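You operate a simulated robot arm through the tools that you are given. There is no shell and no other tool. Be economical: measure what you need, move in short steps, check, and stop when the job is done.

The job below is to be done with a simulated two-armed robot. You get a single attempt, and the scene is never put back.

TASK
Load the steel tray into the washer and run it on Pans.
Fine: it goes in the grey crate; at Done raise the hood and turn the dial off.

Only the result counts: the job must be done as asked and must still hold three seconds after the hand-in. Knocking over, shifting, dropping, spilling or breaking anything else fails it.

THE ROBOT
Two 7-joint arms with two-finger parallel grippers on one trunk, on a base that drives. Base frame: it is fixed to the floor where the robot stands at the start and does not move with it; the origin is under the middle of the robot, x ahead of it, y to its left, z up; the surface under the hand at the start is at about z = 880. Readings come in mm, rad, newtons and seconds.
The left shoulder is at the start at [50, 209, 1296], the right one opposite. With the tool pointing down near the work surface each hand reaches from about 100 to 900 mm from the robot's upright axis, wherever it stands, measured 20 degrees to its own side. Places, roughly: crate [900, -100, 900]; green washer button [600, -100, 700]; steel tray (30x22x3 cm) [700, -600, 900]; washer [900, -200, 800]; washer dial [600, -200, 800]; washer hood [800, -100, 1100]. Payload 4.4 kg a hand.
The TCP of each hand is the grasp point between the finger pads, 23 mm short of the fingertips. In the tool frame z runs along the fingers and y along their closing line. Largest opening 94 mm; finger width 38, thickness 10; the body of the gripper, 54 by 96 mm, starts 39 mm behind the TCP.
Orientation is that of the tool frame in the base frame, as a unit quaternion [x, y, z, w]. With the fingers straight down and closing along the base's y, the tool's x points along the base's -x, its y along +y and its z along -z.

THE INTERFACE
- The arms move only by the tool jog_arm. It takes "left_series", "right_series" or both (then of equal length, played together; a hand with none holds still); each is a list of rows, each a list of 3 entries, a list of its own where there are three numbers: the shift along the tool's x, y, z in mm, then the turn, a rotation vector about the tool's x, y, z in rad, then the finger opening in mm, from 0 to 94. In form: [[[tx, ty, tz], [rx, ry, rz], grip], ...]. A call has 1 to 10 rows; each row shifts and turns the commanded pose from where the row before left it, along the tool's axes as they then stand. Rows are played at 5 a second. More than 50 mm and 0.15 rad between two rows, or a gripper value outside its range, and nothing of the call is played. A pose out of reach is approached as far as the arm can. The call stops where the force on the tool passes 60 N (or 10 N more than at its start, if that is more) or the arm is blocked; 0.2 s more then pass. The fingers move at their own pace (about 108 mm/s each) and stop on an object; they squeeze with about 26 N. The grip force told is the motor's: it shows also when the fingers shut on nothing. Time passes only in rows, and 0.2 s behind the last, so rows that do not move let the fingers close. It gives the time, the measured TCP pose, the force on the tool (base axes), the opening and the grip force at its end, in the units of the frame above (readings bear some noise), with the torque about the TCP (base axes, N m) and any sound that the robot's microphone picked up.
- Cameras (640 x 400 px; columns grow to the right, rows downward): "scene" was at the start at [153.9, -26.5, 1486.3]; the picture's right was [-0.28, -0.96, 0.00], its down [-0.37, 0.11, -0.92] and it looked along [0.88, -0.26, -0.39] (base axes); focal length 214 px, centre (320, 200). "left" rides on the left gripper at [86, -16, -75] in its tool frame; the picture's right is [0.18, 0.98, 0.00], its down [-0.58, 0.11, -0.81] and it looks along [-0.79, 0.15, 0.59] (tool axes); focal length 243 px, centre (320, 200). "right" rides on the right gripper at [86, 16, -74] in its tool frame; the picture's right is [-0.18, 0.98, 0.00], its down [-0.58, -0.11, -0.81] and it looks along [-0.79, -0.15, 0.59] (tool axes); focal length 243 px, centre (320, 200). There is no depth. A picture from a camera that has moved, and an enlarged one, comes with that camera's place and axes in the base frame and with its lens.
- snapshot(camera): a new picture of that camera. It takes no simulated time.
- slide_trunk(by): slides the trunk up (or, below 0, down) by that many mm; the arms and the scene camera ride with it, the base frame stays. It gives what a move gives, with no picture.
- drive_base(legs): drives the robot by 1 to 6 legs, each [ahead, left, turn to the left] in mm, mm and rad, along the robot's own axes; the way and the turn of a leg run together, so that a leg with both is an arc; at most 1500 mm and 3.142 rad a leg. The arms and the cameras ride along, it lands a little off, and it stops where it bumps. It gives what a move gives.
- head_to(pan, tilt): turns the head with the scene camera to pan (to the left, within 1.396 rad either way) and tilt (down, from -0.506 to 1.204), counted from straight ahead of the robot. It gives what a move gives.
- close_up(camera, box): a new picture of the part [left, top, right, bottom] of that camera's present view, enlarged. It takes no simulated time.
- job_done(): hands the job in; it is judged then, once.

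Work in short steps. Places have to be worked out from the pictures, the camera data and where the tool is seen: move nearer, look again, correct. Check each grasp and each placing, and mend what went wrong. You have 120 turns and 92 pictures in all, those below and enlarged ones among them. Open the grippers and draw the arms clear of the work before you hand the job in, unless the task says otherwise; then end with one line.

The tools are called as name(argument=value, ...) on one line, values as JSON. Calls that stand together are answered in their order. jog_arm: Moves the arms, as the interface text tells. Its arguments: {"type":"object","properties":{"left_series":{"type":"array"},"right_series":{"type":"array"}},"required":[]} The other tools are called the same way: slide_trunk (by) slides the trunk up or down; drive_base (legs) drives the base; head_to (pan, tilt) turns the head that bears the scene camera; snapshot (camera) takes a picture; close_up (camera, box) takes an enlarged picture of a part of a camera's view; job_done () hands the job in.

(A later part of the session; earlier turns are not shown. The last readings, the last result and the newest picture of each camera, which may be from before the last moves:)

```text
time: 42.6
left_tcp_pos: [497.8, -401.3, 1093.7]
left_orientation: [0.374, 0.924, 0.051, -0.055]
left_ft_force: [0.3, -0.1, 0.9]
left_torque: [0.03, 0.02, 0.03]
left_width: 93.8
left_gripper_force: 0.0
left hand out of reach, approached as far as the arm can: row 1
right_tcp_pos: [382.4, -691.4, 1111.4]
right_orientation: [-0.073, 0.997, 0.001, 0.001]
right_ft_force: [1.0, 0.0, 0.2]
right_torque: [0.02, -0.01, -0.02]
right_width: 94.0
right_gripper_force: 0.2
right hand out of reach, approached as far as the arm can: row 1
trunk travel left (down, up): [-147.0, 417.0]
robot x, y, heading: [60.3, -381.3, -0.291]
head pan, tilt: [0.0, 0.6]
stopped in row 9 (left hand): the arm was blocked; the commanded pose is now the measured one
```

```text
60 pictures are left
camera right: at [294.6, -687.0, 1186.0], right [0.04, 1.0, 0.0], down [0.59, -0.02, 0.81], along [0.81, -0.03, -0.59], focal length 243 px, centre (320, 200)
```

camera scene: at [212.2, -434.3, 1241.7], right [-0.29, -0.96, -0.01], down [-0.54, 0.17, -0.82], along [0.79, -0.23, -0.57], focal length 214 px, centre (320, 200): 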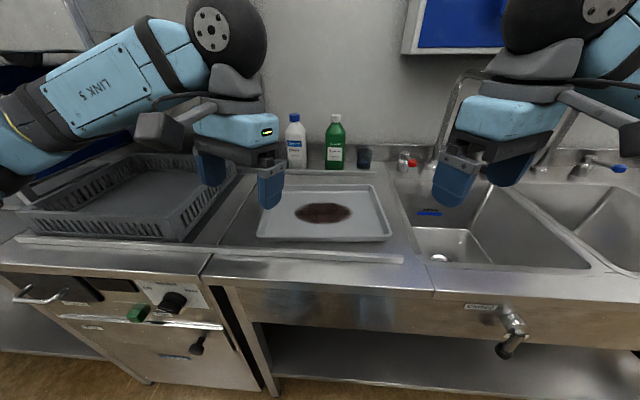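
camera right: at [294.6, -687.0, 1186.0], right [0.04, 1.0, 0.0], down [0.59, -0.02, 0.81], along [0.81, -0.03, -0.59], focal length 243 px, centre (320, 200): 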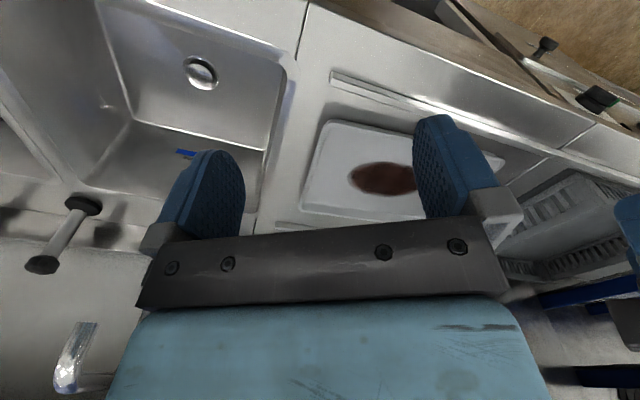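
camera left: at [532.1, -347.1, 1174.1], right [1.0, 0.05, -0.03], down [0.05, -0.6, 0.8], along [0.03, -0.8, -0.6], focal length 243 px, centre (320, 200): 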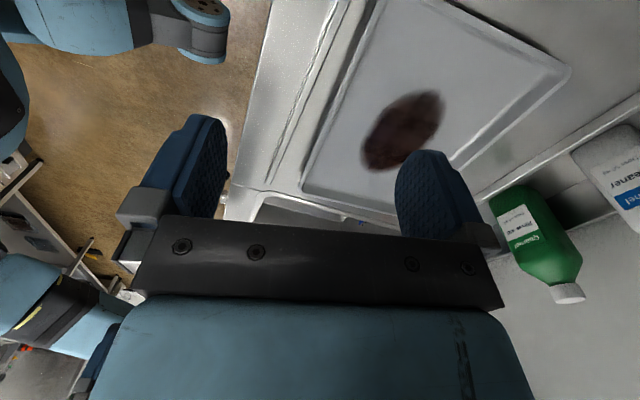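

The left forearm was up against the raised hood's front corner, so vertical hands won't fit under the hood. New plan: hold the tray's short sides with both hands pitched forward about 50°, which keeps the wrists low. I back off first and straighten the hands.

drive_base(legs=[[-220, 0, 0]])

jog_arm(left_series=[[[0, 0, 0], [0, 0, -0.12], 94], [[0, 0, 0], [0, 0, -0.12], 94], [[0, 0, 0], [0, 0, -0.12], 94], [[0, 0, 0], [0, 0, -0.12], 94]], right_series=[[[0, 0, 0], [0, 0, 0.11], 94], [[0, 0, 0], [0, 0, 0.11], 94], [[0, 0, 0], [0, 0, 0.11], 94], [[0, 0, 0], [0, 0, 0.11], 94]])

head_to(pan=0.3, tilt=0.5)

snapshot(camera="scene")

```text
time: 44.3
left_tcp_pos: [287.7, -329.7, 1100.9]
left_orientation: [0.369, 0.927, 0.044, -0.045]
left_ft_force: [0.3, 0.4, -0.2]
left_torque: [-0.01, -0.05, 0.0]
left_width: 93.7
left_gripper_force: 0.0
right_tcp_pos: [172.8, -622.6, 1112.2]
right_orientation: [-0.075, 0.997, -0.002, 0.002]
right_ft_force: [-0.3, 0.7, -0.2]
right_torque: [0.02, 0.02, -0.03]
right_width: 93.9
right_gripper_force: 0.0
trunk travel left (down, up): [-147.0, 417.0]
robot x, y, heading: [-149.1, -317.9, -0.295]
head pan, tilt: [0.0, 0.6]
```

```text
time: 45.3
left_tcp_pos: [290.0, -330.4, 1102.5]
left_orientation: [0.136, 0.989, 0.053, -0.035]
left_ft_force: [0.9, 0.6, -0.2]
left_torque: [0.02, -0.01, -0.01]
left_width: 94.0
left_gripper_force: 0.0
right_tcp_pos: [171.5, -621.8, 1112.2]
right_orientation: [0.146, 0.989, -0.002, 0.001]
right_ft_force: [0.7, -0.5, -0.6]
right_torque: [0.0, 0.01, -0.01]
right_width: 94.1
right_gripper_force: 0.0
trunk travel left (down, up): [-147.0, 417.0]
robot x, y, heading: [-147.2, -319.5, -0.29]
head pan, tilt: [0.0, 0.6]
```

```text
time: 46.1
left_tcp_pos: [288.2, -330.1, 1100.9]
left_orientation: [0.139, 0.988, 0.053, -0.035]
left_ft_force: [0.3, -1.1, -0.1]
left_torque: [0.0, 0.0, -0.01]
left_width: 94.0
left_gripper_force: 0.0
right_tcp_pos: [171.9, -622.8, 1112.6]
right_orientation: [0.145, 0.989, -0.001, 0.002]
right_ft_force: [0.1, 0.5, 0.2]
right_torque: [0.0, 0.0, 0.01]
right_width: 93.9
right_gripper_force: 0.1
trunk travel left (down, up): [-147.0, 417.0]
robot x, y, heading: [-148.6, -316.3, -0.293]
head pan, tilt: [0.3, 0.499]
```

```text
59 pictures are left
camera scene: at [6.2, -338.3, 1248.9], right [0.01, -1.0, 0.0], down [-0.48, 0.0, -0.88], along [0.88, 0.01, -0.48], focal length 214 px, centre (320, 200)
```

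scene: 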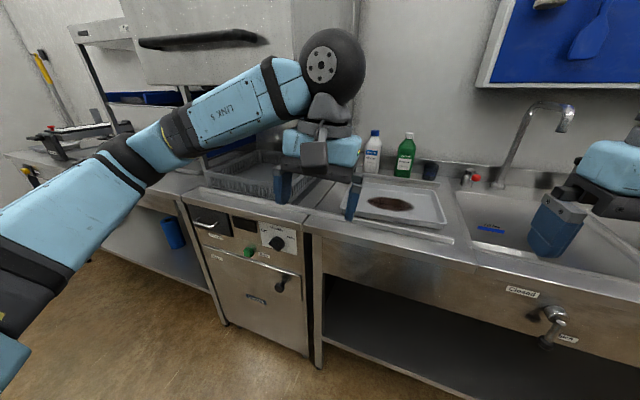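

Hands are upright again. I push both forward and pitch them about 50° toward forward-pointing.

jog_arm(left_series=[[[-45, 0, 20], [0, 0, 0], 94], [[-45, 5, 20], [0, 0, 0], 94], [[-45, 5, 0], [0, 0, 0], 94], [[0, 0, 0], [0.0135, -0.1365, 0], 94], [[0, 0, 0], [0.0135, -0.1365, 0], 94], [[0, 0, 0], [0.0135, -0.1365, 0], 94], [[0, 0, 0], [0.0135, -0.1365, 0], 94], [[0, 0, 0], [0.0135, -0.1365, 0], 94], [[0, 0, 0], [0.0135, -0.1365, 0], 94], [[0, 0, 0], [0.0135, -0.1365, 0], 94]], right_series=[[[-45, 0, 20], [0, 0, 0], 94], [[-45, 0, 20], [0, 0, 0], 94], [[-45, 0, 10], [0, 0, 0], 94], [[0, 0, 0], [0, -0.124, 0], 94], [[0, 0, 0], [0, -0.124, 0], 94], [[0, 0, 0], [0, -0.124, 0], 94], [[0, 0, 0], [0, -0.124, 0], 94], [[0, 0, 0], [0, -0.124, 0], 94], [[0, 0, 0], [0, -0.124, 0], 94], [[0, 0, 0], [0, -0.124, 0], 94]])

head_to(pan=0.0, tilt=0.5)

snapshot(camera="scene")

```text
time: 48.3
left_tcp_pos: [419.1, -351.3, 1050.5]
left_orientation: [0.145, 0.895, -0.061, 0.418]
left_ft_force: [0.9, 0.7, -0.8]
left_torque: [0.01, 0.04, -0.02]
left_width: 94.1
left_gripper_force: 0.0
right_tcp_pos: [302.4, -660.4, 1061.8]
right_orientation: [0.132, 0.897, -0.062, 0.418]
right_ft_force: [1.1, -0.1, -0.1]
right_torque: [0.03, -0.02, 0.01]
right_width: 93.8
right_gripper_force: 0.0
trunk travel left (down, up): [-147.0, 417.0]
robot x, y, heading: [-147.3, -319.9, -0.297]
head pan, tilt: [0.3, 0.499]
```

```text
time: 49.1
left_tcp_pos: [418.5, -351.5, 1051.6]
left_orientation: [0.145, 0.895, -0.061, 0.416]
left_ft_force: [-0.1, 0.5, 0.1]
left_torque: [-0.01, 0.03, -0.03]
left_width: 94.0
left_gripper_force: 0.1
right_tcp_pos: [300.6, -661.7, 1063.0]
right_orientation: [0.132, 0.897, -0.062, 0.417]
right_ft_force: [0.4, 0.3, -0.1]
right_torque: [0.03, -0.01, -0.02]
right_width: 94.1
right_gripper_force: 0.1
trunk travel left (down, up): [-147.0, 417.0]
robot x, y, heading: [-144.2, -317.7, -0.291]
head pan, tilt: [0.0, 0.499]
```

```text
58 pictures are left
camera scene: at [2.4, -365.1, 1248.9], right [-0.29, -0.96, 0.0], down [-0.46, 0.14, -0.88], along [0.84, -0.25, -0.48], focal length 214 px, centre (320, 200)
```

scene: 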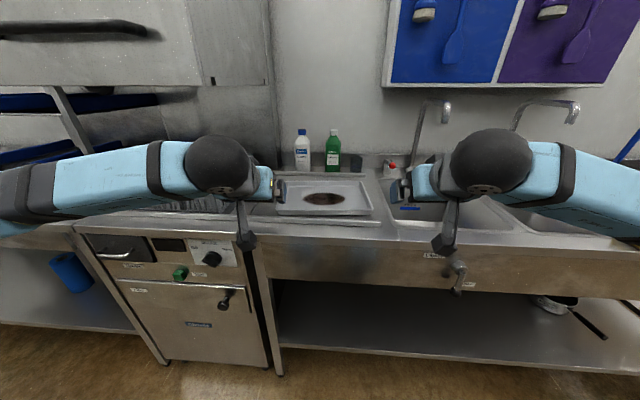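

That pose is natural and reachable, but the hand cameras hang low; a pitch of about 32° clears both the counter and the hood. I reduce the pitch and drive 200 mm forward.

jog_arm(left_series=[[[0, 0, 0], [0, 0.104, 0], 94], [[0, 0, 0], [0, 0.104, 0], 94], [[0, 0, 0], [0, 0.104, 0], 94]], right_series=[[[0, 0, 0], [0, 0.104, 0], 94], [[0, 0, 0], [0, 0.104, 0], 94], [[0, 0, 0], [0, 0.104, 0], 94]])

drive_base(legs=[[200, 0, 0.015]])

snapshot(camera="left")

snapshot(camera="right")

snapshot(camera="scene")

```text
time: 49.9
left_tcp_pos: [419.0, -353.4, 1051.8]
left_orientation: [0.152, 0.95, -0.037, 0.272]
left_ft_force: [-0.1, 0.5, 0.1]
left_torque: [0.05, -0.05, -0.01]
left_width: 93.8
left_gripper_force: 0.0
right_tcp_pos: [301.6, -660.2, 1061.7]
right_orientation: [0.139, 0.951, -0.041, 0.272]
right_ft_force: [-0.3, 0.5, -0.2]
right_torque: [0.01, -0.02, 0.04]
right_width: 94.0
right_gripper_force: 0.0
trunk travel left (down, up): [-147.0, 417.0]
robot x, y, heading: [-142.8, -317.0, -0.288]
head pan, tilt: [0.0, 0.499]
```

```text
time: 51.5
left_tcp_pos: [610.4, -403.2, 1050.1]
left_orientation: [0.149, 0.95, -0.037, 0.273]
left_ft_force: [0.8, -0.4, -1.0]
left_torque: [-0.01, 0.02, -0.02]
left_width: 93.9
left_gripper_force: 0.0
right_tcp_pos: [495.8, -713.3, 1062.2]
right_orientation: [0.135, 0.952, -0.04, 0.273]
right_ft_force: [0.1, 0.2, -0.4]
right_torque: [-0.03, 0.0, 0.01]
right_width: 94.0
right_gripper_force: 0.0
trunk travel left (down, up): [-147.0, 417.0]
robot x, y, heading: [45.0, -374.9, -0.282]
head pan, tilt: [0.0, 0.499]
```

```text
57 pictures are left
camera left: at [499.4, -385.2, 1068.0], right [0.15, 0.99, -0.09], down [0.09, 0.07, 0.99], along [0.98, -0.15, -0.08], focal length 243 px, centre (320, 200)
```

left: 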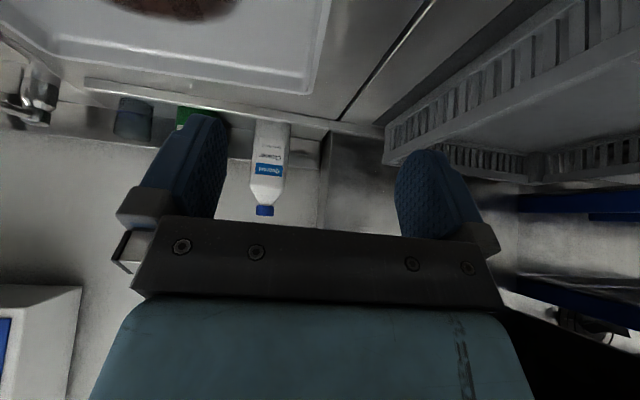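

```text
56 pictures are left
camera right: at [392.4, -665.3, 1079.5], right [0.42, 0.9, 0.1], down [0.03, -0.12, 0.99], along [0.9, -0.42, -0.08], focal length 243 px, centre (320, 200)
```

right: 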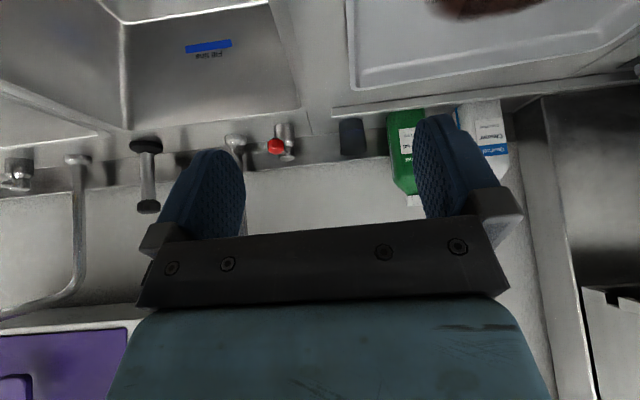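

```text
55 pictures are left
camera scene: at [195.5, -420.6, 1248.8], right [-0.28, -0.96, 0.0], down [-0.46, 0.13, -0.88], along [0.84, -0.24, -0.48], focal length 214 px, centre (320, 200)
```

scene: 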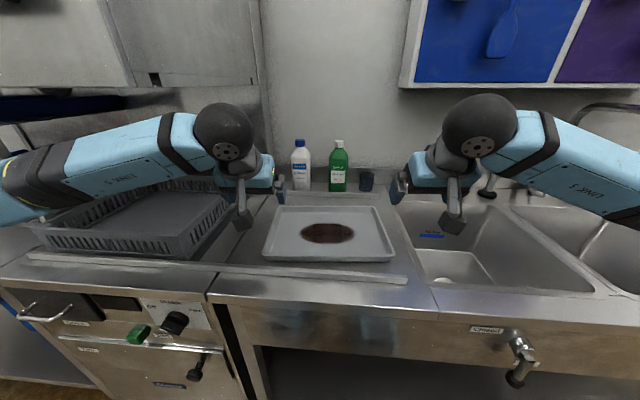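

Left TCP is at F≈698, L≈−218 and right at F≈675, L≈−547; tray rims are near L −220 and −524, mid F≈783. I move both forward above the rims and down 95 mm, then check.

jog_arm(left_series=[[[-36, -1, 22], [0, 0, 0], 94], [[-36, -1, 23], [0, 0, 0], 94], [[0, 0, 0], [0, 0, 0.028], 94], [[17, 0, 27], [0, 0, 0], 94], [[17, 0, 27], [0, 0, 0], 94], [[17, 0, 27], [0, 0, 0], 94]], right_series=[[[-31, 8, 19], [0, 0, 0], 94], [[-31, 8, 19], [0, 0, 0], 94], [[-30, 7, 19], [0, 0, 0], 94], [[19, 0, 30], [0, 0, 0], 94], [[19, 0, 30], [0, 0, 0], 94], [[19, 0, 30], [0, 0, 0], 94]])

close_up(camera="scene", box=[200, 140, 460, 300])

snapshot(camera="left")

snapshot(camera="right")

```text
time: 52.9
left_tcp_pos: [693.7, -429.1, 953.2]
left_orientation: [0.162, 0.948, -0.033, 0.273]
left_ft_force: [0.5, 0.3, 0.4]
left_torque: [0.01, -0.01, -0.01]
left_width: 93.9
left_gripper_force: 0.1
right_tcp_pos: [606.8, -721.7, 957.5]
right_orientation: [0.135, 0.951, -0.04, 0.274]
right_ft_force: [-0.7, -0.1, 0.5]
right_torque: [0.01, 0.0, -0.01]
right_width: 93.8
right_gripper_force: 0.0
trunk travel left (down, up): [-147.0, 417.0]
robot x, y, heading: [49.1, -374.7, -0.28]
head pan, tilt: [0.0, 0.499]
```

```text
2.46 times, centred on (330, 220) of scene
camera zoom: at [195.5, -420.7, 1248.9], right [-0.28, -0.96, 0.0], down [-0.46, 0.13, -0.88], along [0.84, -0.24, -0.48], focal length 528 px, centre (295, 151)
```

zoom: 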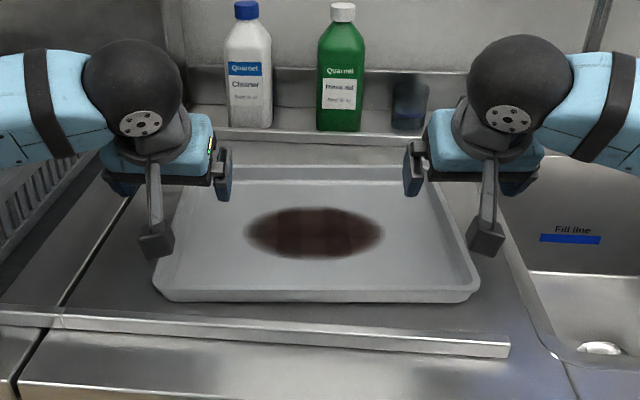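

```text
53 pictures are left
camera left: at [581.5, -408.5, 971.4], right [0.17, 0.98, -0.07], down [0.09, 0.06, 0.99], along [0.98, -0.18, -0.08], focal length 243 px, centre (320, 200)
```

left: 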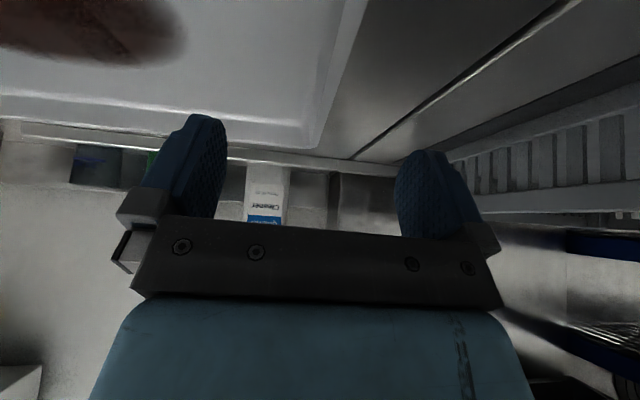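

```text
52 pictures are left
camera right: at [502.5, -673.6, 974.9], right [0.43, 0.9, 0.1], down [0.03, -0.12, 0.99], along [0.9, -0.42, -0.08], focal length 243 px, centre (320, 200)
```

right: 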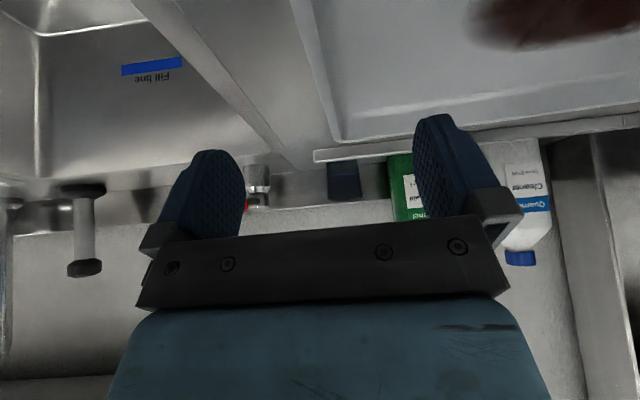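

Hands are centred on the rims, but the camera boxes would press on the tray's front rim; I reduce the pitch to about 23° and go down to TCP z≈914.

jog_arm(left_series=[[[0, 0, 0], [0, 0.079, 0], 94], [[0, 0, 0], [0, 0.079, 0], 94], [[8, 0, 18], [0, 0, 0], 94], [[7, 0, 18], [0, 0, 0], 94]], right_series=[[[0, 0, 0], [0, 0.079, 0], 94], [[0, 0, 0], [0, 0.079, 0], 94], [[9, 0, 20], [0, 0, 0], 94], [[8, 0, 20], [0, 0, 0], 94]])

close_up(camera="scene", box=[240, 180, 420, 290])

snapshot(camera="left")

snapshot(camera="right")

```text
time: 53.9
left_tcp_pos: [693.4, -426.8, 915.6]
left_orientation: [0.164, 0.966, -0.02, 0.198]
left_ft_force: [0.4, -0.2, -0.6]
left_torque: [0.02, 0.03, 0.01]
left_width: 93.8
left_gripper_force: 0.1
right_tcp_pos: [607.4, -722.0, 914.5]
right_orientation: [0.138, 0.97, -0.03, 0.197]
right_ft_force: [-0.9, 0.3, -0.2]
right_torque: [0.0, 0.01, 0.02]
right_width: 94.1
right_gripper_force: 0.0
trunk travel left (down, up): [-147.0, 417.0]
robot x, y, heading: [45.0, -377.4, -0.279]
head pan, tilt: [0.0, 0.499]
```

```text
3.56 times, centred on (330, 235) of scene
camera zoom: at [195.2, -420.4, 1249.0], right [-0.28, -0.96, 0.0], down [-0.46, 0.13, -0.88], along [0.84, -0.24, -0.48], focal length 763 px, centre (284, 76)
```

zoom: 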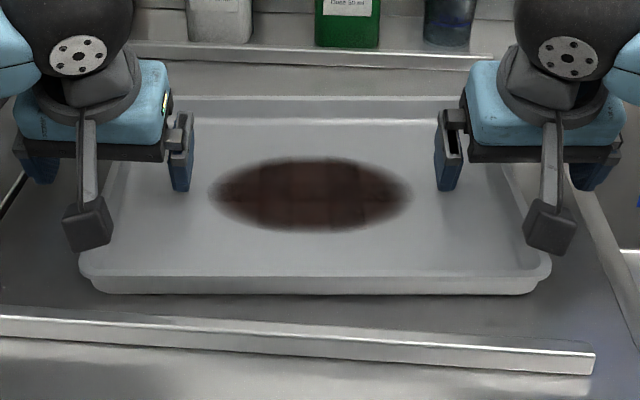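

```text
50 pictures are left
camera left: at [586.6, -408.3, 950.3], right [0.16, 0.99, -0.04], down [0.24, 0.01, 0.97], along [0.96, -0.16, -0.23], focal length 243 px, centre (320, 200)
```

left: 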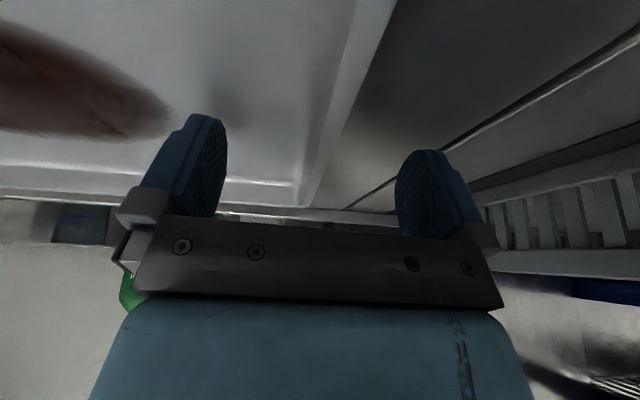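

```text
49 pictures are left
camera right: at [506.3, -674.8, 949.0], right [0.44, 0.9, 0.07], down [0.18, -0.16, 0.97], along [0.88, -0.41, -0.23], focal length 243 px, centre (320, 200)
```

right: 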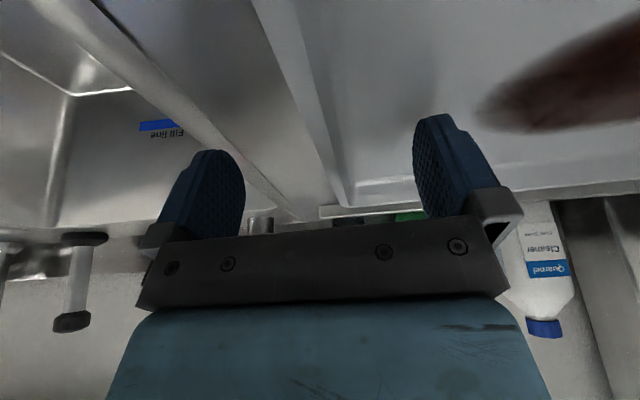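

The fingers straddle both short rims. I go down 3 mm more and close both hands together.

jog_arm(left_series=[[[1, 0, 3], [0, 0, 0], 94], [[0, 0, 0], [0, 0, 0], 40], [[0, 0, 0], [0, 0, 0], 0], [[0, 0, 0], [0, 0, 0], 0], [[0, 0, 0], [0, 0, 0], 0]], right_series=[[[1, 0, 2], [0, 0, 0], 94], [[0, 0, 0], [0, 0, 0], 40], [[0, 0, 0], [0, 0, 0], 0], [[0, 0, 0], [0, 0, 0], 0], [[0, 0, 0], [0, 0, 0], 0]])

close_up(camera="scene", box=[240, 180, 420, 290])

```text
time: 55.1
left_tcp_pos: [692.6, -431.2, 913.9]
left_orientation: [0.166, 0.966, -0.022, 0.198]
left_ft_force: [-14.8, -50.5, -1.9]
left_torque: [-1.31, 0.88, 0.43]
left_width: 12.3
left_gripper_force: 25.9
right_tcp_pos: [606.7, -717.5, 912.0]
right_orientation: [0.136, 0.97, -0.027, 0.198]
right_ft_force: [12.2, 50.2, 5.0]
right_torque: [1.53, -0.16, -0.36]
right_width: 10.0
right_gripper_force: 26.3
trunk travel left (down, up): [-147.0, 417.0]
robot x, y, heading: [48.1, -374.3, -0.283]
head pan, tilt: [0.0, 0.499]
```

```text
3.56 times, centred on (330, 235) of scene
camera zoom: at [194.5, -420.2, 1249.0], right [-0.28, -0.96, 0.0], down [-0.46, 0.13, -0.88], along [0.84, -0.24, -0.48], focal length 763 px, centre (284, 76)
```

zoom: 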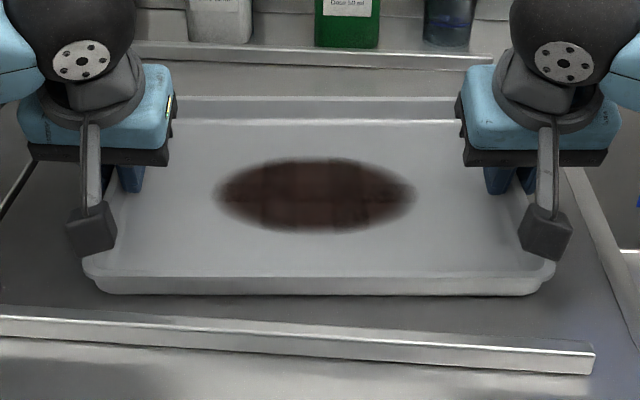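

Both hands hold the rim, but are pulling against each other by 50 N. I relax each inward a few millimetres.

jog_arm(left_series=[[[0, -2, 0], [0, 0, 0], 0], [[0, -2, 0], [0, 0, 0], 0]], right_series=[[[0, 2, 0], [0, 0, 0], 0], [[0, 2, 0], [0, 0, 0], 0]])

```text
time: 55.7
left_tcp_pos: [690.8, -432.3, 913.6]
left_orientation: [0.165, 0.966, -0.022, 0.198]
left_ft_force: [-11.6, -46.8, -2.4]
left_torque: [-1.32, 0.51, 0.49]
left_width: 6.8
left_gripper_force: 25.7
right_tcp_pos: [607.0, -715.6, 911.7]
right_orientation: [0.136, 0.97, -0.027, 0.199]
right_ft_force: [11.3, 47.2, 6.9]
right_torque: [1.59, 0.1, -0.41]
right_width: 5.3
right_gripper_force: 25.7
trunk travel left (down, up): [-147.0, 417.0]
robot x, y, heading: [44.5, -376.0, -0.282]
head pan, tilt: [0.0, 0.499]
```

jog_arm(left_series=[[[0, -2, 0], [0, 0, 0], 0], [[0, -2, 0], [0, 0, 0], 0]], right_series=[[[0, 2, 0], [0, 0, 0], 0], [[0, 2, 0], [0, 0, 0], 0]])

```text
time: 56.3
left_tcp_pos: [690.5, -433.4, 915.1]
left_orientation: [0.161, 0.966, -0.018, 0.2]
left_ft_force: [-3.9, -19.8, -1.6]
left_torque: [-0.9, 0.44, 0.68]
left_width: 6.9
left_gripper_force: 26.3
right_tcp_pos: [607.8, -714.9, 912.6]
right_orientation: [0.139, 0.97, -0.031, 0.198]
right_ft_force: [1.0, 21.3, 9.9]
right_torque: [0.97, -0.19, -0.17]
right_width: 4.9
right_gripper_force: 25.9
trunk travel left (down, up): [-147.0, 417.0]
robot x, y, heading: [45.7, -375.3, -0.28]
head pan, tilt: [0.0, 0.499]
```

jog_arm(left_series=[[[0, -1.3, 0], [0, 0, 0], 0]], right_series=[[[0, 1.3, 0], [0, 0, 0], 0]])

slide_trunk(by=40)

snapshot(camera="scene")

```text
time: 56.7
left_tcp_pos: [691.8, -434.0, 913.3]
left_orientation: [0.162, 0.967, -0.018, 0.198]
left_ft_force: [4.6, 4.5, -2.5]
left_torque: [-0.46, 0.27, 0.94]
left_width: 6.7
left_gripper_force: 25.8
right_tcp_pos: [606.8, -715.3, 912.9]
right_orientation: [0.14, 0.97, -0.032, 0.197]
right_ft_force: [-8.7, -3.7, 9.3]
right_torque: [0.41, -0.35, 0.05]
right_width: 5.1
right_gripper_force: 26.4
trunk travel left (down, up): [-147.0, 417.0]
robot x, y, heading: [46.1, -375.1, -0.283]
head pan, tilt: [0.0, 0.499]
```

```text
time: 57.5
left_tcp_pos: [693.4, -433.7, 951.7]
left_orientation: [0.161, 0.967, -0.017, 0.198]
left_ft_force: [17.1, 39.4, -3.2]
left_torque: [0.1, -0.33, 1.17]
left_width: 6.4
left_gripper_force: 25.8
right_tcp_pos: [609.5, -715.2, 951.1]
right_orientation: [0.141, 0.97, -0.031, 0.195]
right_ft_force: [-16.9, -38.8, -2.3]
right_torque: [-0.1, 0.31, 0.36]
right_width: 5.3
right_gripper_force: 26.2
trunk travel left (down, up): [-187.0, 377.0]
robot x, y, heading: [46.1, -373.6, -0.284]
head pan, tilt: [0.0, 0.499]
```

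```text
47 pictures are left
camera scene: at [195.6, -420.6, 1288.8], right [-0.28, -0.96, 0.0], down [-0.46, 0.13, -0.88], along [0.84, -0.24, -0.48], focal length 214 px, centre (320, 200)
```

scene: 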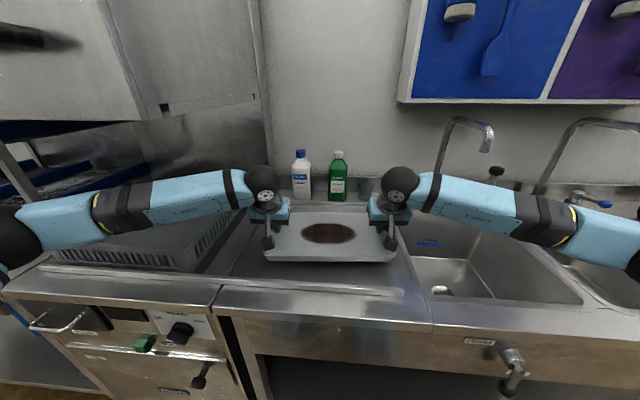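

The tray is lifted level between both hands (weight about 6 N). I relax the squeeze slightly, lift further to clear the crate walls, and move left in stages.

jog_arm(left_series=[[[0, 0.8, 0], [0, 0, 0], 0]], right_series=[[[0, -0.8, 0], [0, 0, 0], 0]])

slide_trunk(by=55)

drive_base(legs=[[0, 250, 0]])

snapshot(camera="scene")

```text
time: 57.9
left_tcp_pos: [691.5, -433.6, 953.5]
left_orientation: [0.162, 0.967, -0.018, 0.198]
left_ft_force: [18.6, 42.2, -2.3]
left_torque: [0.15, -0.3, 1.12]
left_width: 7.1
left_gripper_force: 25.6
right_tcp_pos: [608.3, -716.2, 951.5]
right_orientation: [0.139, 0.97, -0.031, 0.197]
right_ft_force: [-17.3, -41.1, -2.5]
right_torque: [-0.12, 0.3, 0.36]
right_width: 5.5
right_gripper_force: 26.2
trunk travel left (down, up): [-187.0, 377.0]
robot x, y, heading: [45.2, -378.7, -0.284]
head pan, tilt: [0.0, 0.499]
```

```text
time: 58.9
left_tcp_pos: [692.0, -433.4, 1008.3]
left_orientation: [0.162, 0.967, -0.017, 0.197]
left_ft_force: [19.0, 41.8, -1.9]
left_torque: [0.21, -0.08, 1.16]
left_width: 6.8
left_gripper_force: 25.9
right_tcp_pos: [609.5, -714.8, 1007.6]
right_orientation: [0.139, 0.97, -0.031, 0.196]
right_ft_force: [-16.4, -41.4, -1.9]
right_torque: [-0.21, 0.07, 0.29]
right_width: 5.4
right_gripper_force: 25.8
trunk travel left (down, up): [-242.0, 322.0]
robot x, y, heading: [42.4, -376.5, -0.283]
head pan, tilt: [0.0, 0.499]
```

```text
time: 61.6
left_tcp_pos: [760.1, -194.5, 1009.5]
left_orientation: [0.162, 0.967, -0.018, 0.198]
left_ft_force: [17.9, 42.1, -1.8]
left_torque: [0.26, -0.06, 1.2]
left_width: 6.6
left_gripper_force: 26.1
right_tcp_pos: [678.1, -476.8, 1006.7]
right_orientation: [0.139, 0.97, -0.031, 0.196]
right_ft_force: [-16.8, -41.0, -2.4]
right_torque: [-0.22, 0.08, 0.3]
right_width: 5.5
right_gripper_force: 26.5
trunk travel left (down, up): [-242.0, 322.0]
robot x, y, heading: [114.3, -138.3, -0.281]
head pan, tilt: [0.0, 0.499]
```

```text
46 pictures are left
camera scene: at [264.3, -182.0, 1343.9], right [-0.28, -0.96, 0.0], down [-0.46, 0.13, -0.88], along [0.84, -0.24, -0.48], focal length 214 px, centre (320, 200)
```

scene: 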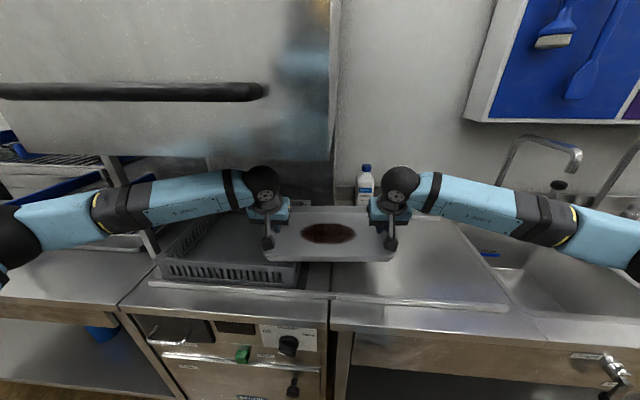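

Path is clear, the wrists pass just under the hood. I go on left with the small clockwise turn that squares the tray with the crate.

drive_base(legs=[[0, 287, -0.073]])

snapshot(camera="scene")

snapshot(camera="left")

snapshot(camera="right")

```text
time: 64.8
left_tcp_pos: [846.5, 34.2, 1007.4]
left_orientation: [0.196, 0.96, -0.024, 0.196]
left_ft_force: [5.7, 7.2, -1.9]
left_torque: [-0.33, 0.2, 0.92]
left_width: 6.5
left_gripper_force: 25.5
right_tcp_pos: [741.5, -240.3, 1005.2]
right_orientation: [0.176, 0.964, -0.038, 0.195]
right_ft_force: [-6.6, -7.1, -1.8]
right_torque: [0.35, -0.2, 0.02]
right_width: 5.4
right_gripper_force: 26.4
trunk travel left (down, up): [-242.0, 322.0]
robot x, y, heading: [206.3, 136.5, -0.357]
head pan, tilt: [0.0, 0.499]
```

```text
45 pictures are left
camera scene: at [351.4, 82.8, 1343.9], right [-0.35, -0.94, 0.0], down [-0.45, 0.17, -0.88], along [0.82, -0.3, -0.48], focal length 214 px, centre (320, 200)
```

scene: 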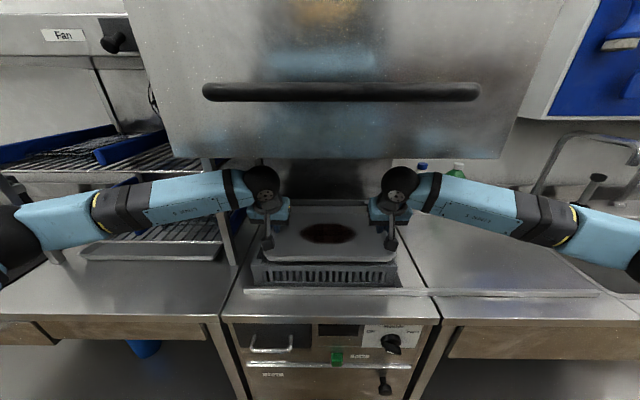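

```text
44 pictures are left
camera left: at [739.3, 60.7, 1043.1], right [0.22, 0.97, -0.04], down [0.24, -0.01, 0.97], along [0.95, -0.23, -0.23], focal length 243 px, centre (320, 200)
```

left: 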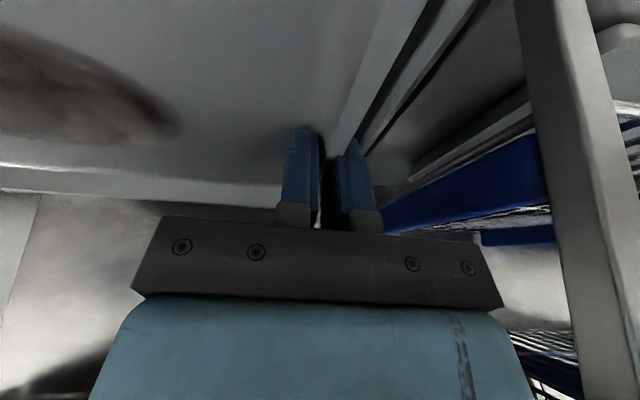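

```text
43 pictures are left
camera right: at [645.5, -186.8, 1041.0], right [0.5, 0.86, 0.07], down [0.17, -0.17, 0.97], along [0.85, -0.48, -0.24], focal length 243 px, centre (320, 200)
```

right: 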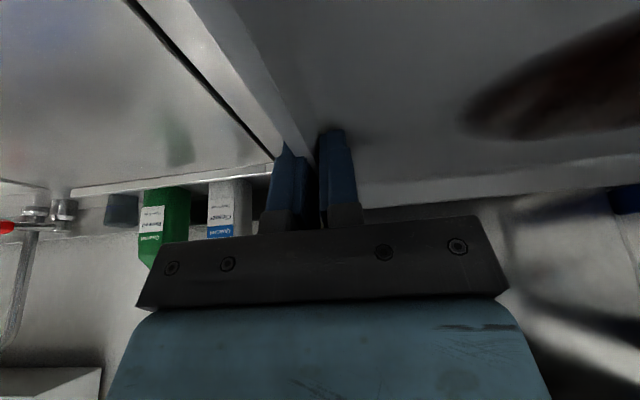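

close_up(camera="scene", box=[230, 190, 430, 315])

```text
3.20 times, centred on (330, 252) of scene
camera zoom: at [351.4, 82.8, 1343.9], right [-0.35, -0.94, 0.0], down [-0.45, 0.17, -0.88], along [0.82, -0.3, -0.48], focal length 686 px, centre (288, 32)
```

zoom: 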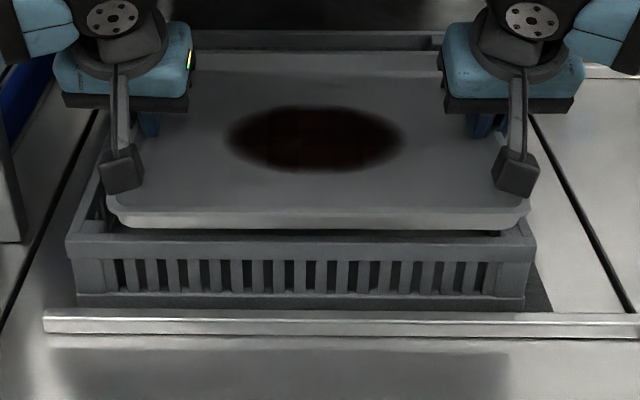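

Tray and crate are parallel. The crate spans L≈9…372 (centre 190) and F≈678…1008 (centre 843); the tray centre is at F≈775, L≈179. I drive 68 mm ahead and 11 left, then recheck.

drive_base(legs=[[68, 11, 0]])

close_up(camera="scene", box=[230, 190, 430, 315])

snapshot(camera="scene")

```text
time: 65.8
left_tcp_pos: [880.5, 27.1, 1007.8]
left_orientation: [0.204, 0.958, -0.022, 0.198]
left_ft_force: [5.0, 4.0, -2.4]
left_torque: [-0.39, 0.25, 0.83]
left_width: 8.4
left_gripper_force: 25.6
right_tcp_pos: [788.0, -251.2, 1008.7]
right_orientation: [0.175, 0.964, -0.043, 0.195]
right_ft_force: [-5.7, -3.2, -1.8]
right_torque: [0.42, -0.26, 0.23]
right_width: 5.3
right_gripper_force: 26.1
trunk travel left (down, up): [-242.0, 322.0]
robot x, y, heading: [255.1, 130.9, -0.349]
head pan, tilt: [0.0, 0.499]
stopped in leg 1: the robot was blocked; the commanded pose is now the measured one
```

```text
3.20 times, centred on (330, 252) of scene
camera zoom: at [393.3, 75.6, 1345.3], right [-0.34, -0.94, 0.0], down [-0.44, 0.16, -0.88], along [0.83, -0.3, -0.47], focal length 686 px, centre (288, 32)
```

zoom: 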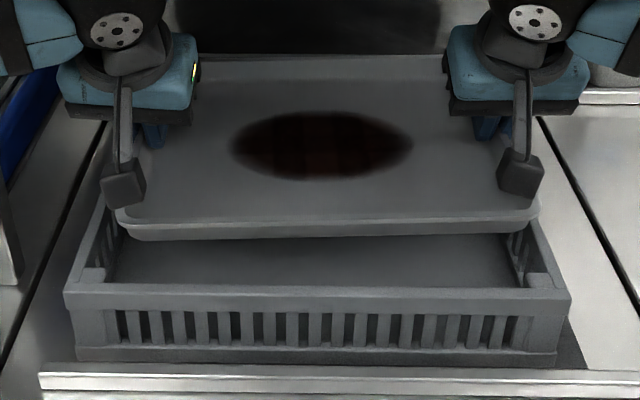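

```text
40 pictures are left
camera scene: at [393.3, 75.6, 1345.3], right [-0.34, -0.94, 0.0], down [-0.44, 0.16, -0.88], along [0.83, -0.3, -0.47], focal length 214 px, centre (320, 200)
```

scene: 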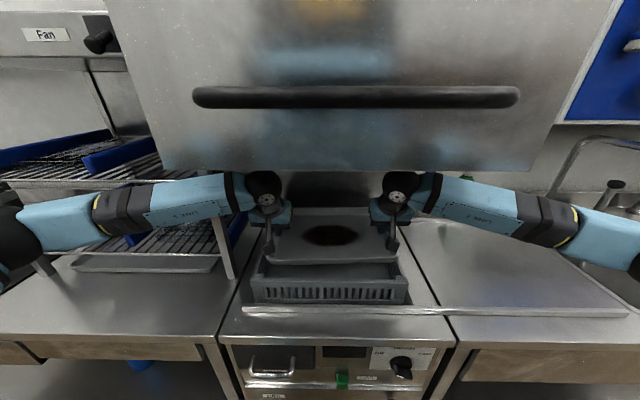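

The drive was blocked after about 48 mm – most likely the left forearm meets the drying-rack post at L≈450. I back off 130 mm and will instead reach in with the arms more extended.

drive_base(legs=[[-130, -5, -0.005]])

snapshot(camera="scene")

```text
time: 67.1
left_tcp_pos: [763.2, 64.8, 1002.0]
left_orientation: [0.207, 0.959, -0.022, 0.194]
left_ft_force: [3.1, 0.2, -2.2]
left_torque: [-0.52, 0.22, 0.88]
left_width: 8.7
left_gripper_force: 26.4
right_tcp_pos: [667.2, -215.5, 1003.8]
right_orientation: [0.178, 0.964, -0.042, 0.191]
right_ft_force: [-4.1, 0.8, -1.6]
right_torque: [0.47, -0.2, 0.27]
right_width: 5.0
right_gripper_force: 26.6
trunk travel left (down, up): [-242.0, 322.0]
robot x, y, heading: [131.8, 170.8, -0.354]
head pan, tilt: [0.0, 0.499]
```

```text
39 pictures are left
camera scene: at [277.6, 113.3, 1343.9], right [-0.35, -0.94, 0.0], down [-0.45, 0.17, -0.88], along [0.82, -0.3, -0.48], focal length 214 px, centre (320, 200)
```

scene: 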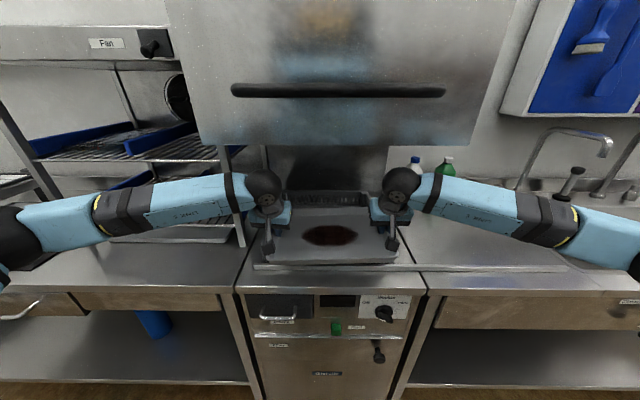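

Both hands still hold the tray. Mid-TCP is at F≈697, L≈178; target is F≈848, L≈190. I extend both arms in step, half way first.

jog_arm(left_series=[[[-23.7, 3.7, 9.9], [0, 0, 0], 0], [[-23.7, 3.7, 9.9], [0, 0, 0], 0], [[-23.7, 3.7, 9.9], [0, 0, 0], 0]], right_series=[[[-22.6, 2.4, 9.35], [0, 0, 0], 0], [[-22.6, 2.4, 9.35], [0, 0, 0], 0], [[-22.6, 2.4, 9.35], [0, 0, 0], 0]])

snapshot(camera="scene")

```text
time: 67.9
left_tcp_pos: [838.1, 41.9, 1000.9]
left_orientation: [0.205, 0.959, -0.021, 0.193]
left_ft_force: [0.9, -7.0, -2.3]
left_torque: [-0.53, 0.55, 0.79]
left_width: 7.9
left_gripper_force: 26.0
right_tcp_pos: [740.3, -234.1, 1003.3]
right_orientation: [0.177, 0.964, -0.042, 0.191]
right_ft_force: [-0.2, 6.1, -2.8]
right_torque: [0.56, -0.52, 0.12]
right_width: 4.6
right_gripper_force: 25.6
trunk travel left (down, up): [-242.0, 322.0]
robot x, y, heading: [132.1, 168.2, -0.356]
head pan, tilt: [0.0, 0.499]
```

```text
38 pictures are left
camera scene: at [279.6, 112.7, 1343.6], right [-0.35, -0.94, 0.0], down [-0.45, 0.17, -0.88], along [0.82, -0.3, -0.48], focal length 214 px, centre (320, 200)
```

scene: 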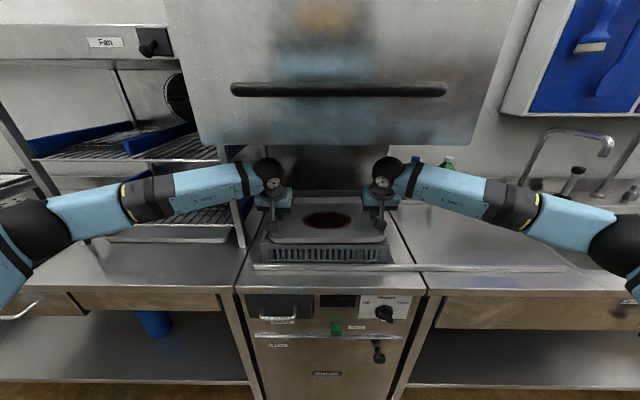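

Good clearance; the forearm stays well in front of the rack post. I extend the rest.

jog_arm(left_series=[[[-23.7, 3.7, 9.9], [0, 0, 0], 0], [[-23.7, 3.7, 9.9], [0, 0, 0], 0], [[-23.7, 3.7, 9.9], [0, 0, 0], 0]], right_series=[[[-22.6, 2.4, 9.35], [0, 0, 0], 0], [[-22.6, 2.4, 9.35], [0, 0, 0], 0], [[-22.6, 2.4, 9.35], [0, 0, 0], 0]])

close_up(camera="scene", box=[230, 160, 420, 280])

snapshot(camera="left")

snapshot(camera="right")

```text
time: 68.7
left_tcp_pos: [914.4, 20.8, 1000.5]
left_orientation: [0.207, 0.959, -0.021, 0.192]
left_ft_force: [0.4, -6.5, -2.8]
left_torque: [-0.56, 0.46, 0.83]
left_width: 7.6
left_gripper_force: 26.3
right_tcp_pos: [812.1, -254.8, 1002.5]
right_orientation: [0.178, 0.965, -0.041, 0.191]
right_ft_force: [0.7, 7.9, -1.7]
right_torque: [0.56, -0.42, -0.04]
right_width: 5.0
right_gripper_force: 26.2
trunk travel left (down, up): [-242.0, 322.0]
robot x, y, heading: [129.8, 171.7, -0.354]
head pan, tilt: [0.0, 0.499]
```

```text
3.33 times, centred on (325, 220) of scene
camera zoom: at [279.4, 112.6, 1343.6], right [-0.35, -0.94, 0.0], down [-0.45, 0.17, -0.88], along [0.82, -0.3, -0.48], focal length 715 px, centre (303, 133)
```

zoom: 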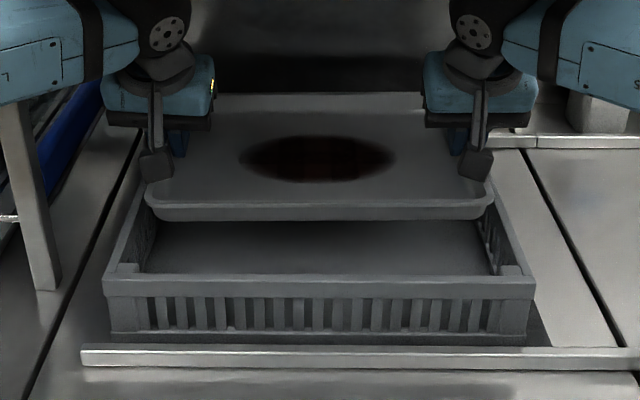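

```text
36 pictures are left
camera left: at [808.8, 48.9, 1036.5], right [0.24, 0.97, -0.03], down [0.24, -0.03, 0.97], along [0.94, -0.24, -0.24], focal length 243 px, centre (320, 200)
```

left: 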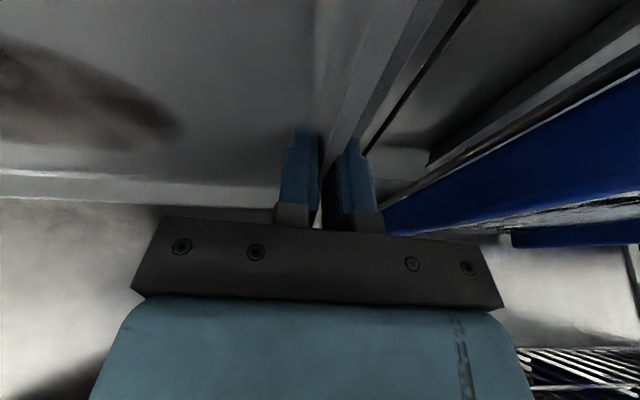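

```text
35 pictures are left
camera right: at [715.5, -199.4, 1037.5], right [0.51, 0.86, 0.06], down [0.18, -0.17, 0.97], along [0.84, -0.48, -0.24], focal length 243 px, centre (320, 200)
```

right: 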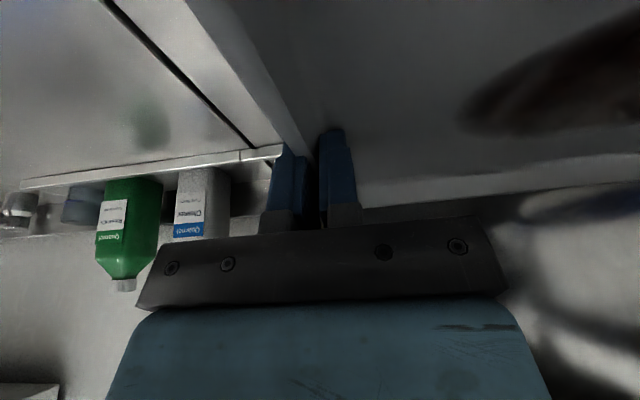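

Tray is over the crate (mid F≈850, L≈190). I enlarge the crate's near corners to judge the interior width.

close_up(camera="scene", box=[255, 200, 315, 265])

close_up(camera="scene", box=[345, 200, 405, 265])

```text
6.15 times, centred on (285, 232) of scene
camera zoom: at [279.4, 112.6, 1343.6], right [-0.35, -0.94, 0.0], down [-0.45, 0.17, -0.88], along [0.82, -0.3, -0.48], focal length 1320 px, centre (535, 0)
```

zoom: 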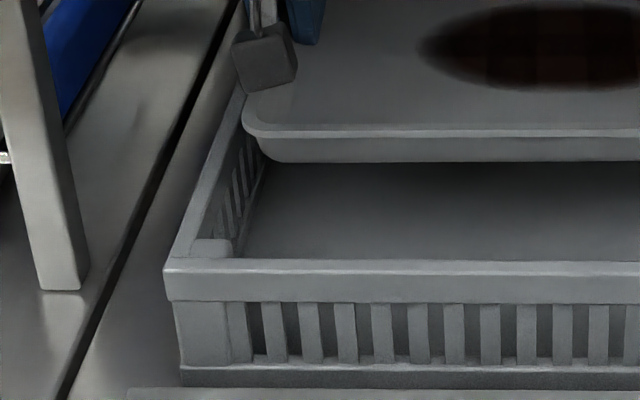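

```text
6.15 times, centred on (375, 232) of scene
camera zoom: at [279.4, 112.6, 1343.6], right [-0.35, -0.94, 0.0], down [-0.45, 0.17, -0.88], along [0.82, -0.3, -0.48], focal length 1320 px, centre (-18, 0)
```

zoom: 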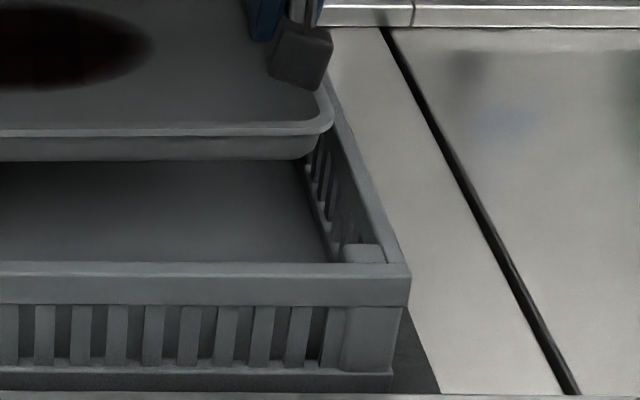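

Interior is about 335 mm wide, leaving ~7 mm per outer finger, and its centre at the tray is L≈187. I nudge the tray 2.5 mm right with a tiny turn, then lower by the trunk 35 mm.

jog_arm(left_series=[[[-2.0, -2.3, 0.7], [0, 0, 0], 0]], right_series=[[[1.8, -2.5, -0.7], [0, 0, 0], 0]])

slide_trunk(by=-32)

close_up(camera="scene", box=[230, 170, 420, 290])

snapshot(camera="left")

snapshot(camera="right")

```text
time: 69.1
left_tcp_pos: [914.3, 16.5, 1000.7]
left_orientation: [0.207, 0.959, -0.022, 0.194]
left_ft_force: [-1.0, -6.8, -2.4]
left_torque: [-0.42, 0.75, 0.76]
left_width: 7.4
left_gripper_force: 26.6
right_tcp_pos: [808.9, -257.0, 1002.7]
right_orientation: [0.179, 0.964, -0.042, 0.193]
right_ft_force: [1.6, 6.0, -3.1]
right_torque: [0.45, -0.74, -0.48]
right_width: 5.2
right_gripper_force: 25.8
trunk travel left (down, up): [-242.0, 322.0]
robot x, y, heading: [128.6, 167.4, -0.354]
head pan, tilt: [0.0, 0.499]
```

```text
time: 69.8
left_tcp_pos: [913.2, 17.2, 970.5]
left_orientation: [0.206, 0.959, -0.021, 0.194]
left_ft_force: [-1.5, -6.5, -2.1]
left_torque: [-0.62, 0.27, 0.8]
left_width: 7.0
left_gripper_force: 26.3
right_tcp_pos: [808.2, -255.2, 973.0]
right_orientation: [0.177, 0.964, -0.042, 0.191]
right_ft_force: [0.7, 6.4, -1.4]
right_torque: [0.61, -0.3, -0.47]
right_width: 5.0
right_gripper_force: 26.2
trunk travel left (down, up): [-210.0, 354.0]
robot x, y, heading: [130.2, 170.7, -0.354]
head pan, tilt: [0.0, 0.499]
```

```text
3.33 times, centred on (325, 230) of scene
camera zoom: at [277.7, 113.3, 1312.0], right [-0.35, -0.94, 0.0], down [-0.45, 0.17, -0.88], along [0.82, -0.3, -0.48], focal length 715 px, centre (303, 100)
```

zoom: 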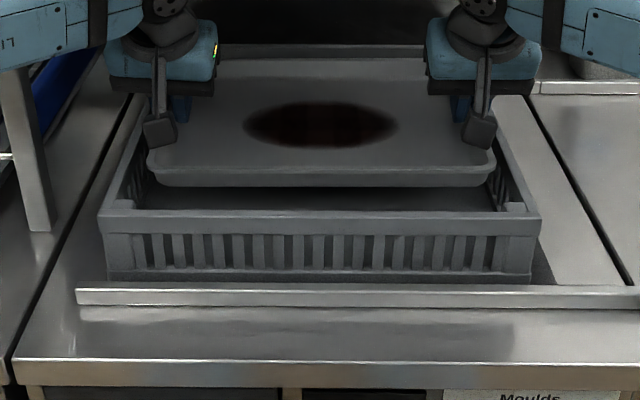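

```text
31 pictures are left
camera left: at [808.5, 46.2, 1005.9], right [0.24, 0.97, -0.03], down [0.24, -0.03, 0.97], along [0.94, -0.24, -0.24], focal length 243 px, centre (320, 200)
```

left: 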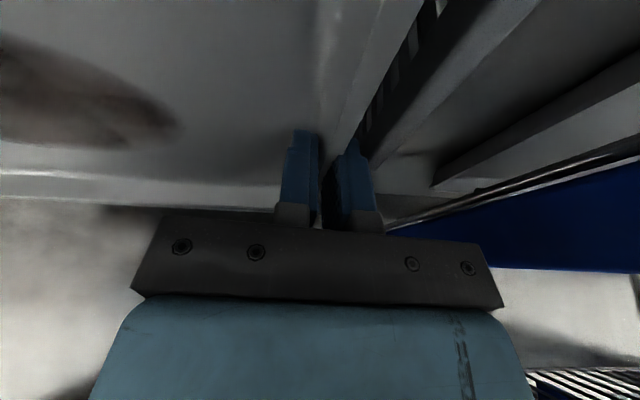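

```text
30 pictures are left
camera right: at [711.9, -200.6, 1007.3], right [0.51, 0.86, 0.06], down [0.18, -0.17, 0.97], along [0.84, -0.49, -0.24], focal length 243 px, centre (320, 200)
```

right: 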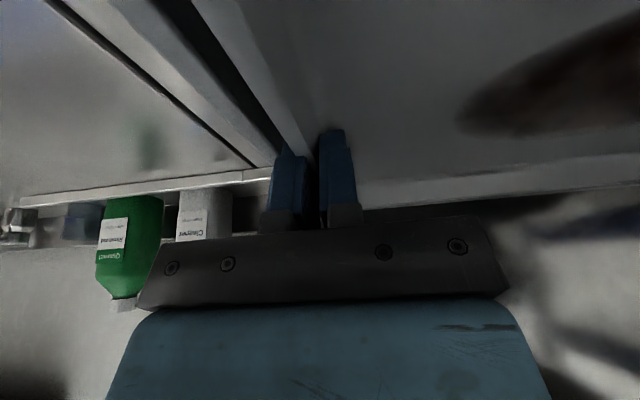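

Gaps are even on both sides with no contact forces. I lower 28 mm more.

slide_trunk(by=-28)

close_up(camera="scene", box=[230, 170, 420, 290])

```text
time: 70.6
left_tcp_pos: [915.1, 17.5, 942.9]
left_orientation: [0.206, 0.959, -0.021, 0.193]
left_ft_force: [-0.7, -6.3, -1.7]
left_torque: [-0.66, 0.12, 0.8]
left_width: 7.3
left_gripper_force: 25.6
right_tcp_pos: [807.7, -255.5, 944.5]
right_orientation: [0.178, 0.964, -0.042, 0.192]
right_ft_force: [1.0, 7.3, -2.0]
right_torque: [0.67, -0.15, -0.46]
right_width: 4.7
right_gripper_force: 26.1
trunk travel left (down, up): [-182.0, 382.0]
robot x, y, heading: [130.8, 170.7, -0.353]
head pan, tilt: [0.0, 0.499]
```

```text
3.33 times, centred on (325, 230) of scene
camera zoom: at [277.7, 113.3, 1284.0], right [-0.35, -0.94, 0.0], down [-0.45, 0.17, -0.88], along [0.82, -0.3, -0.48], focal length 715 px, centre (303, 100)
```

zoom: 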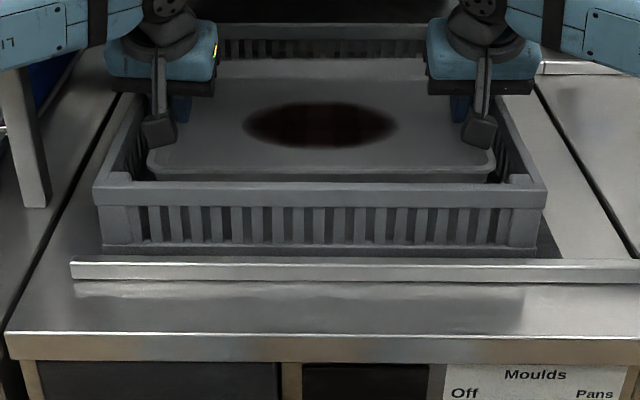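

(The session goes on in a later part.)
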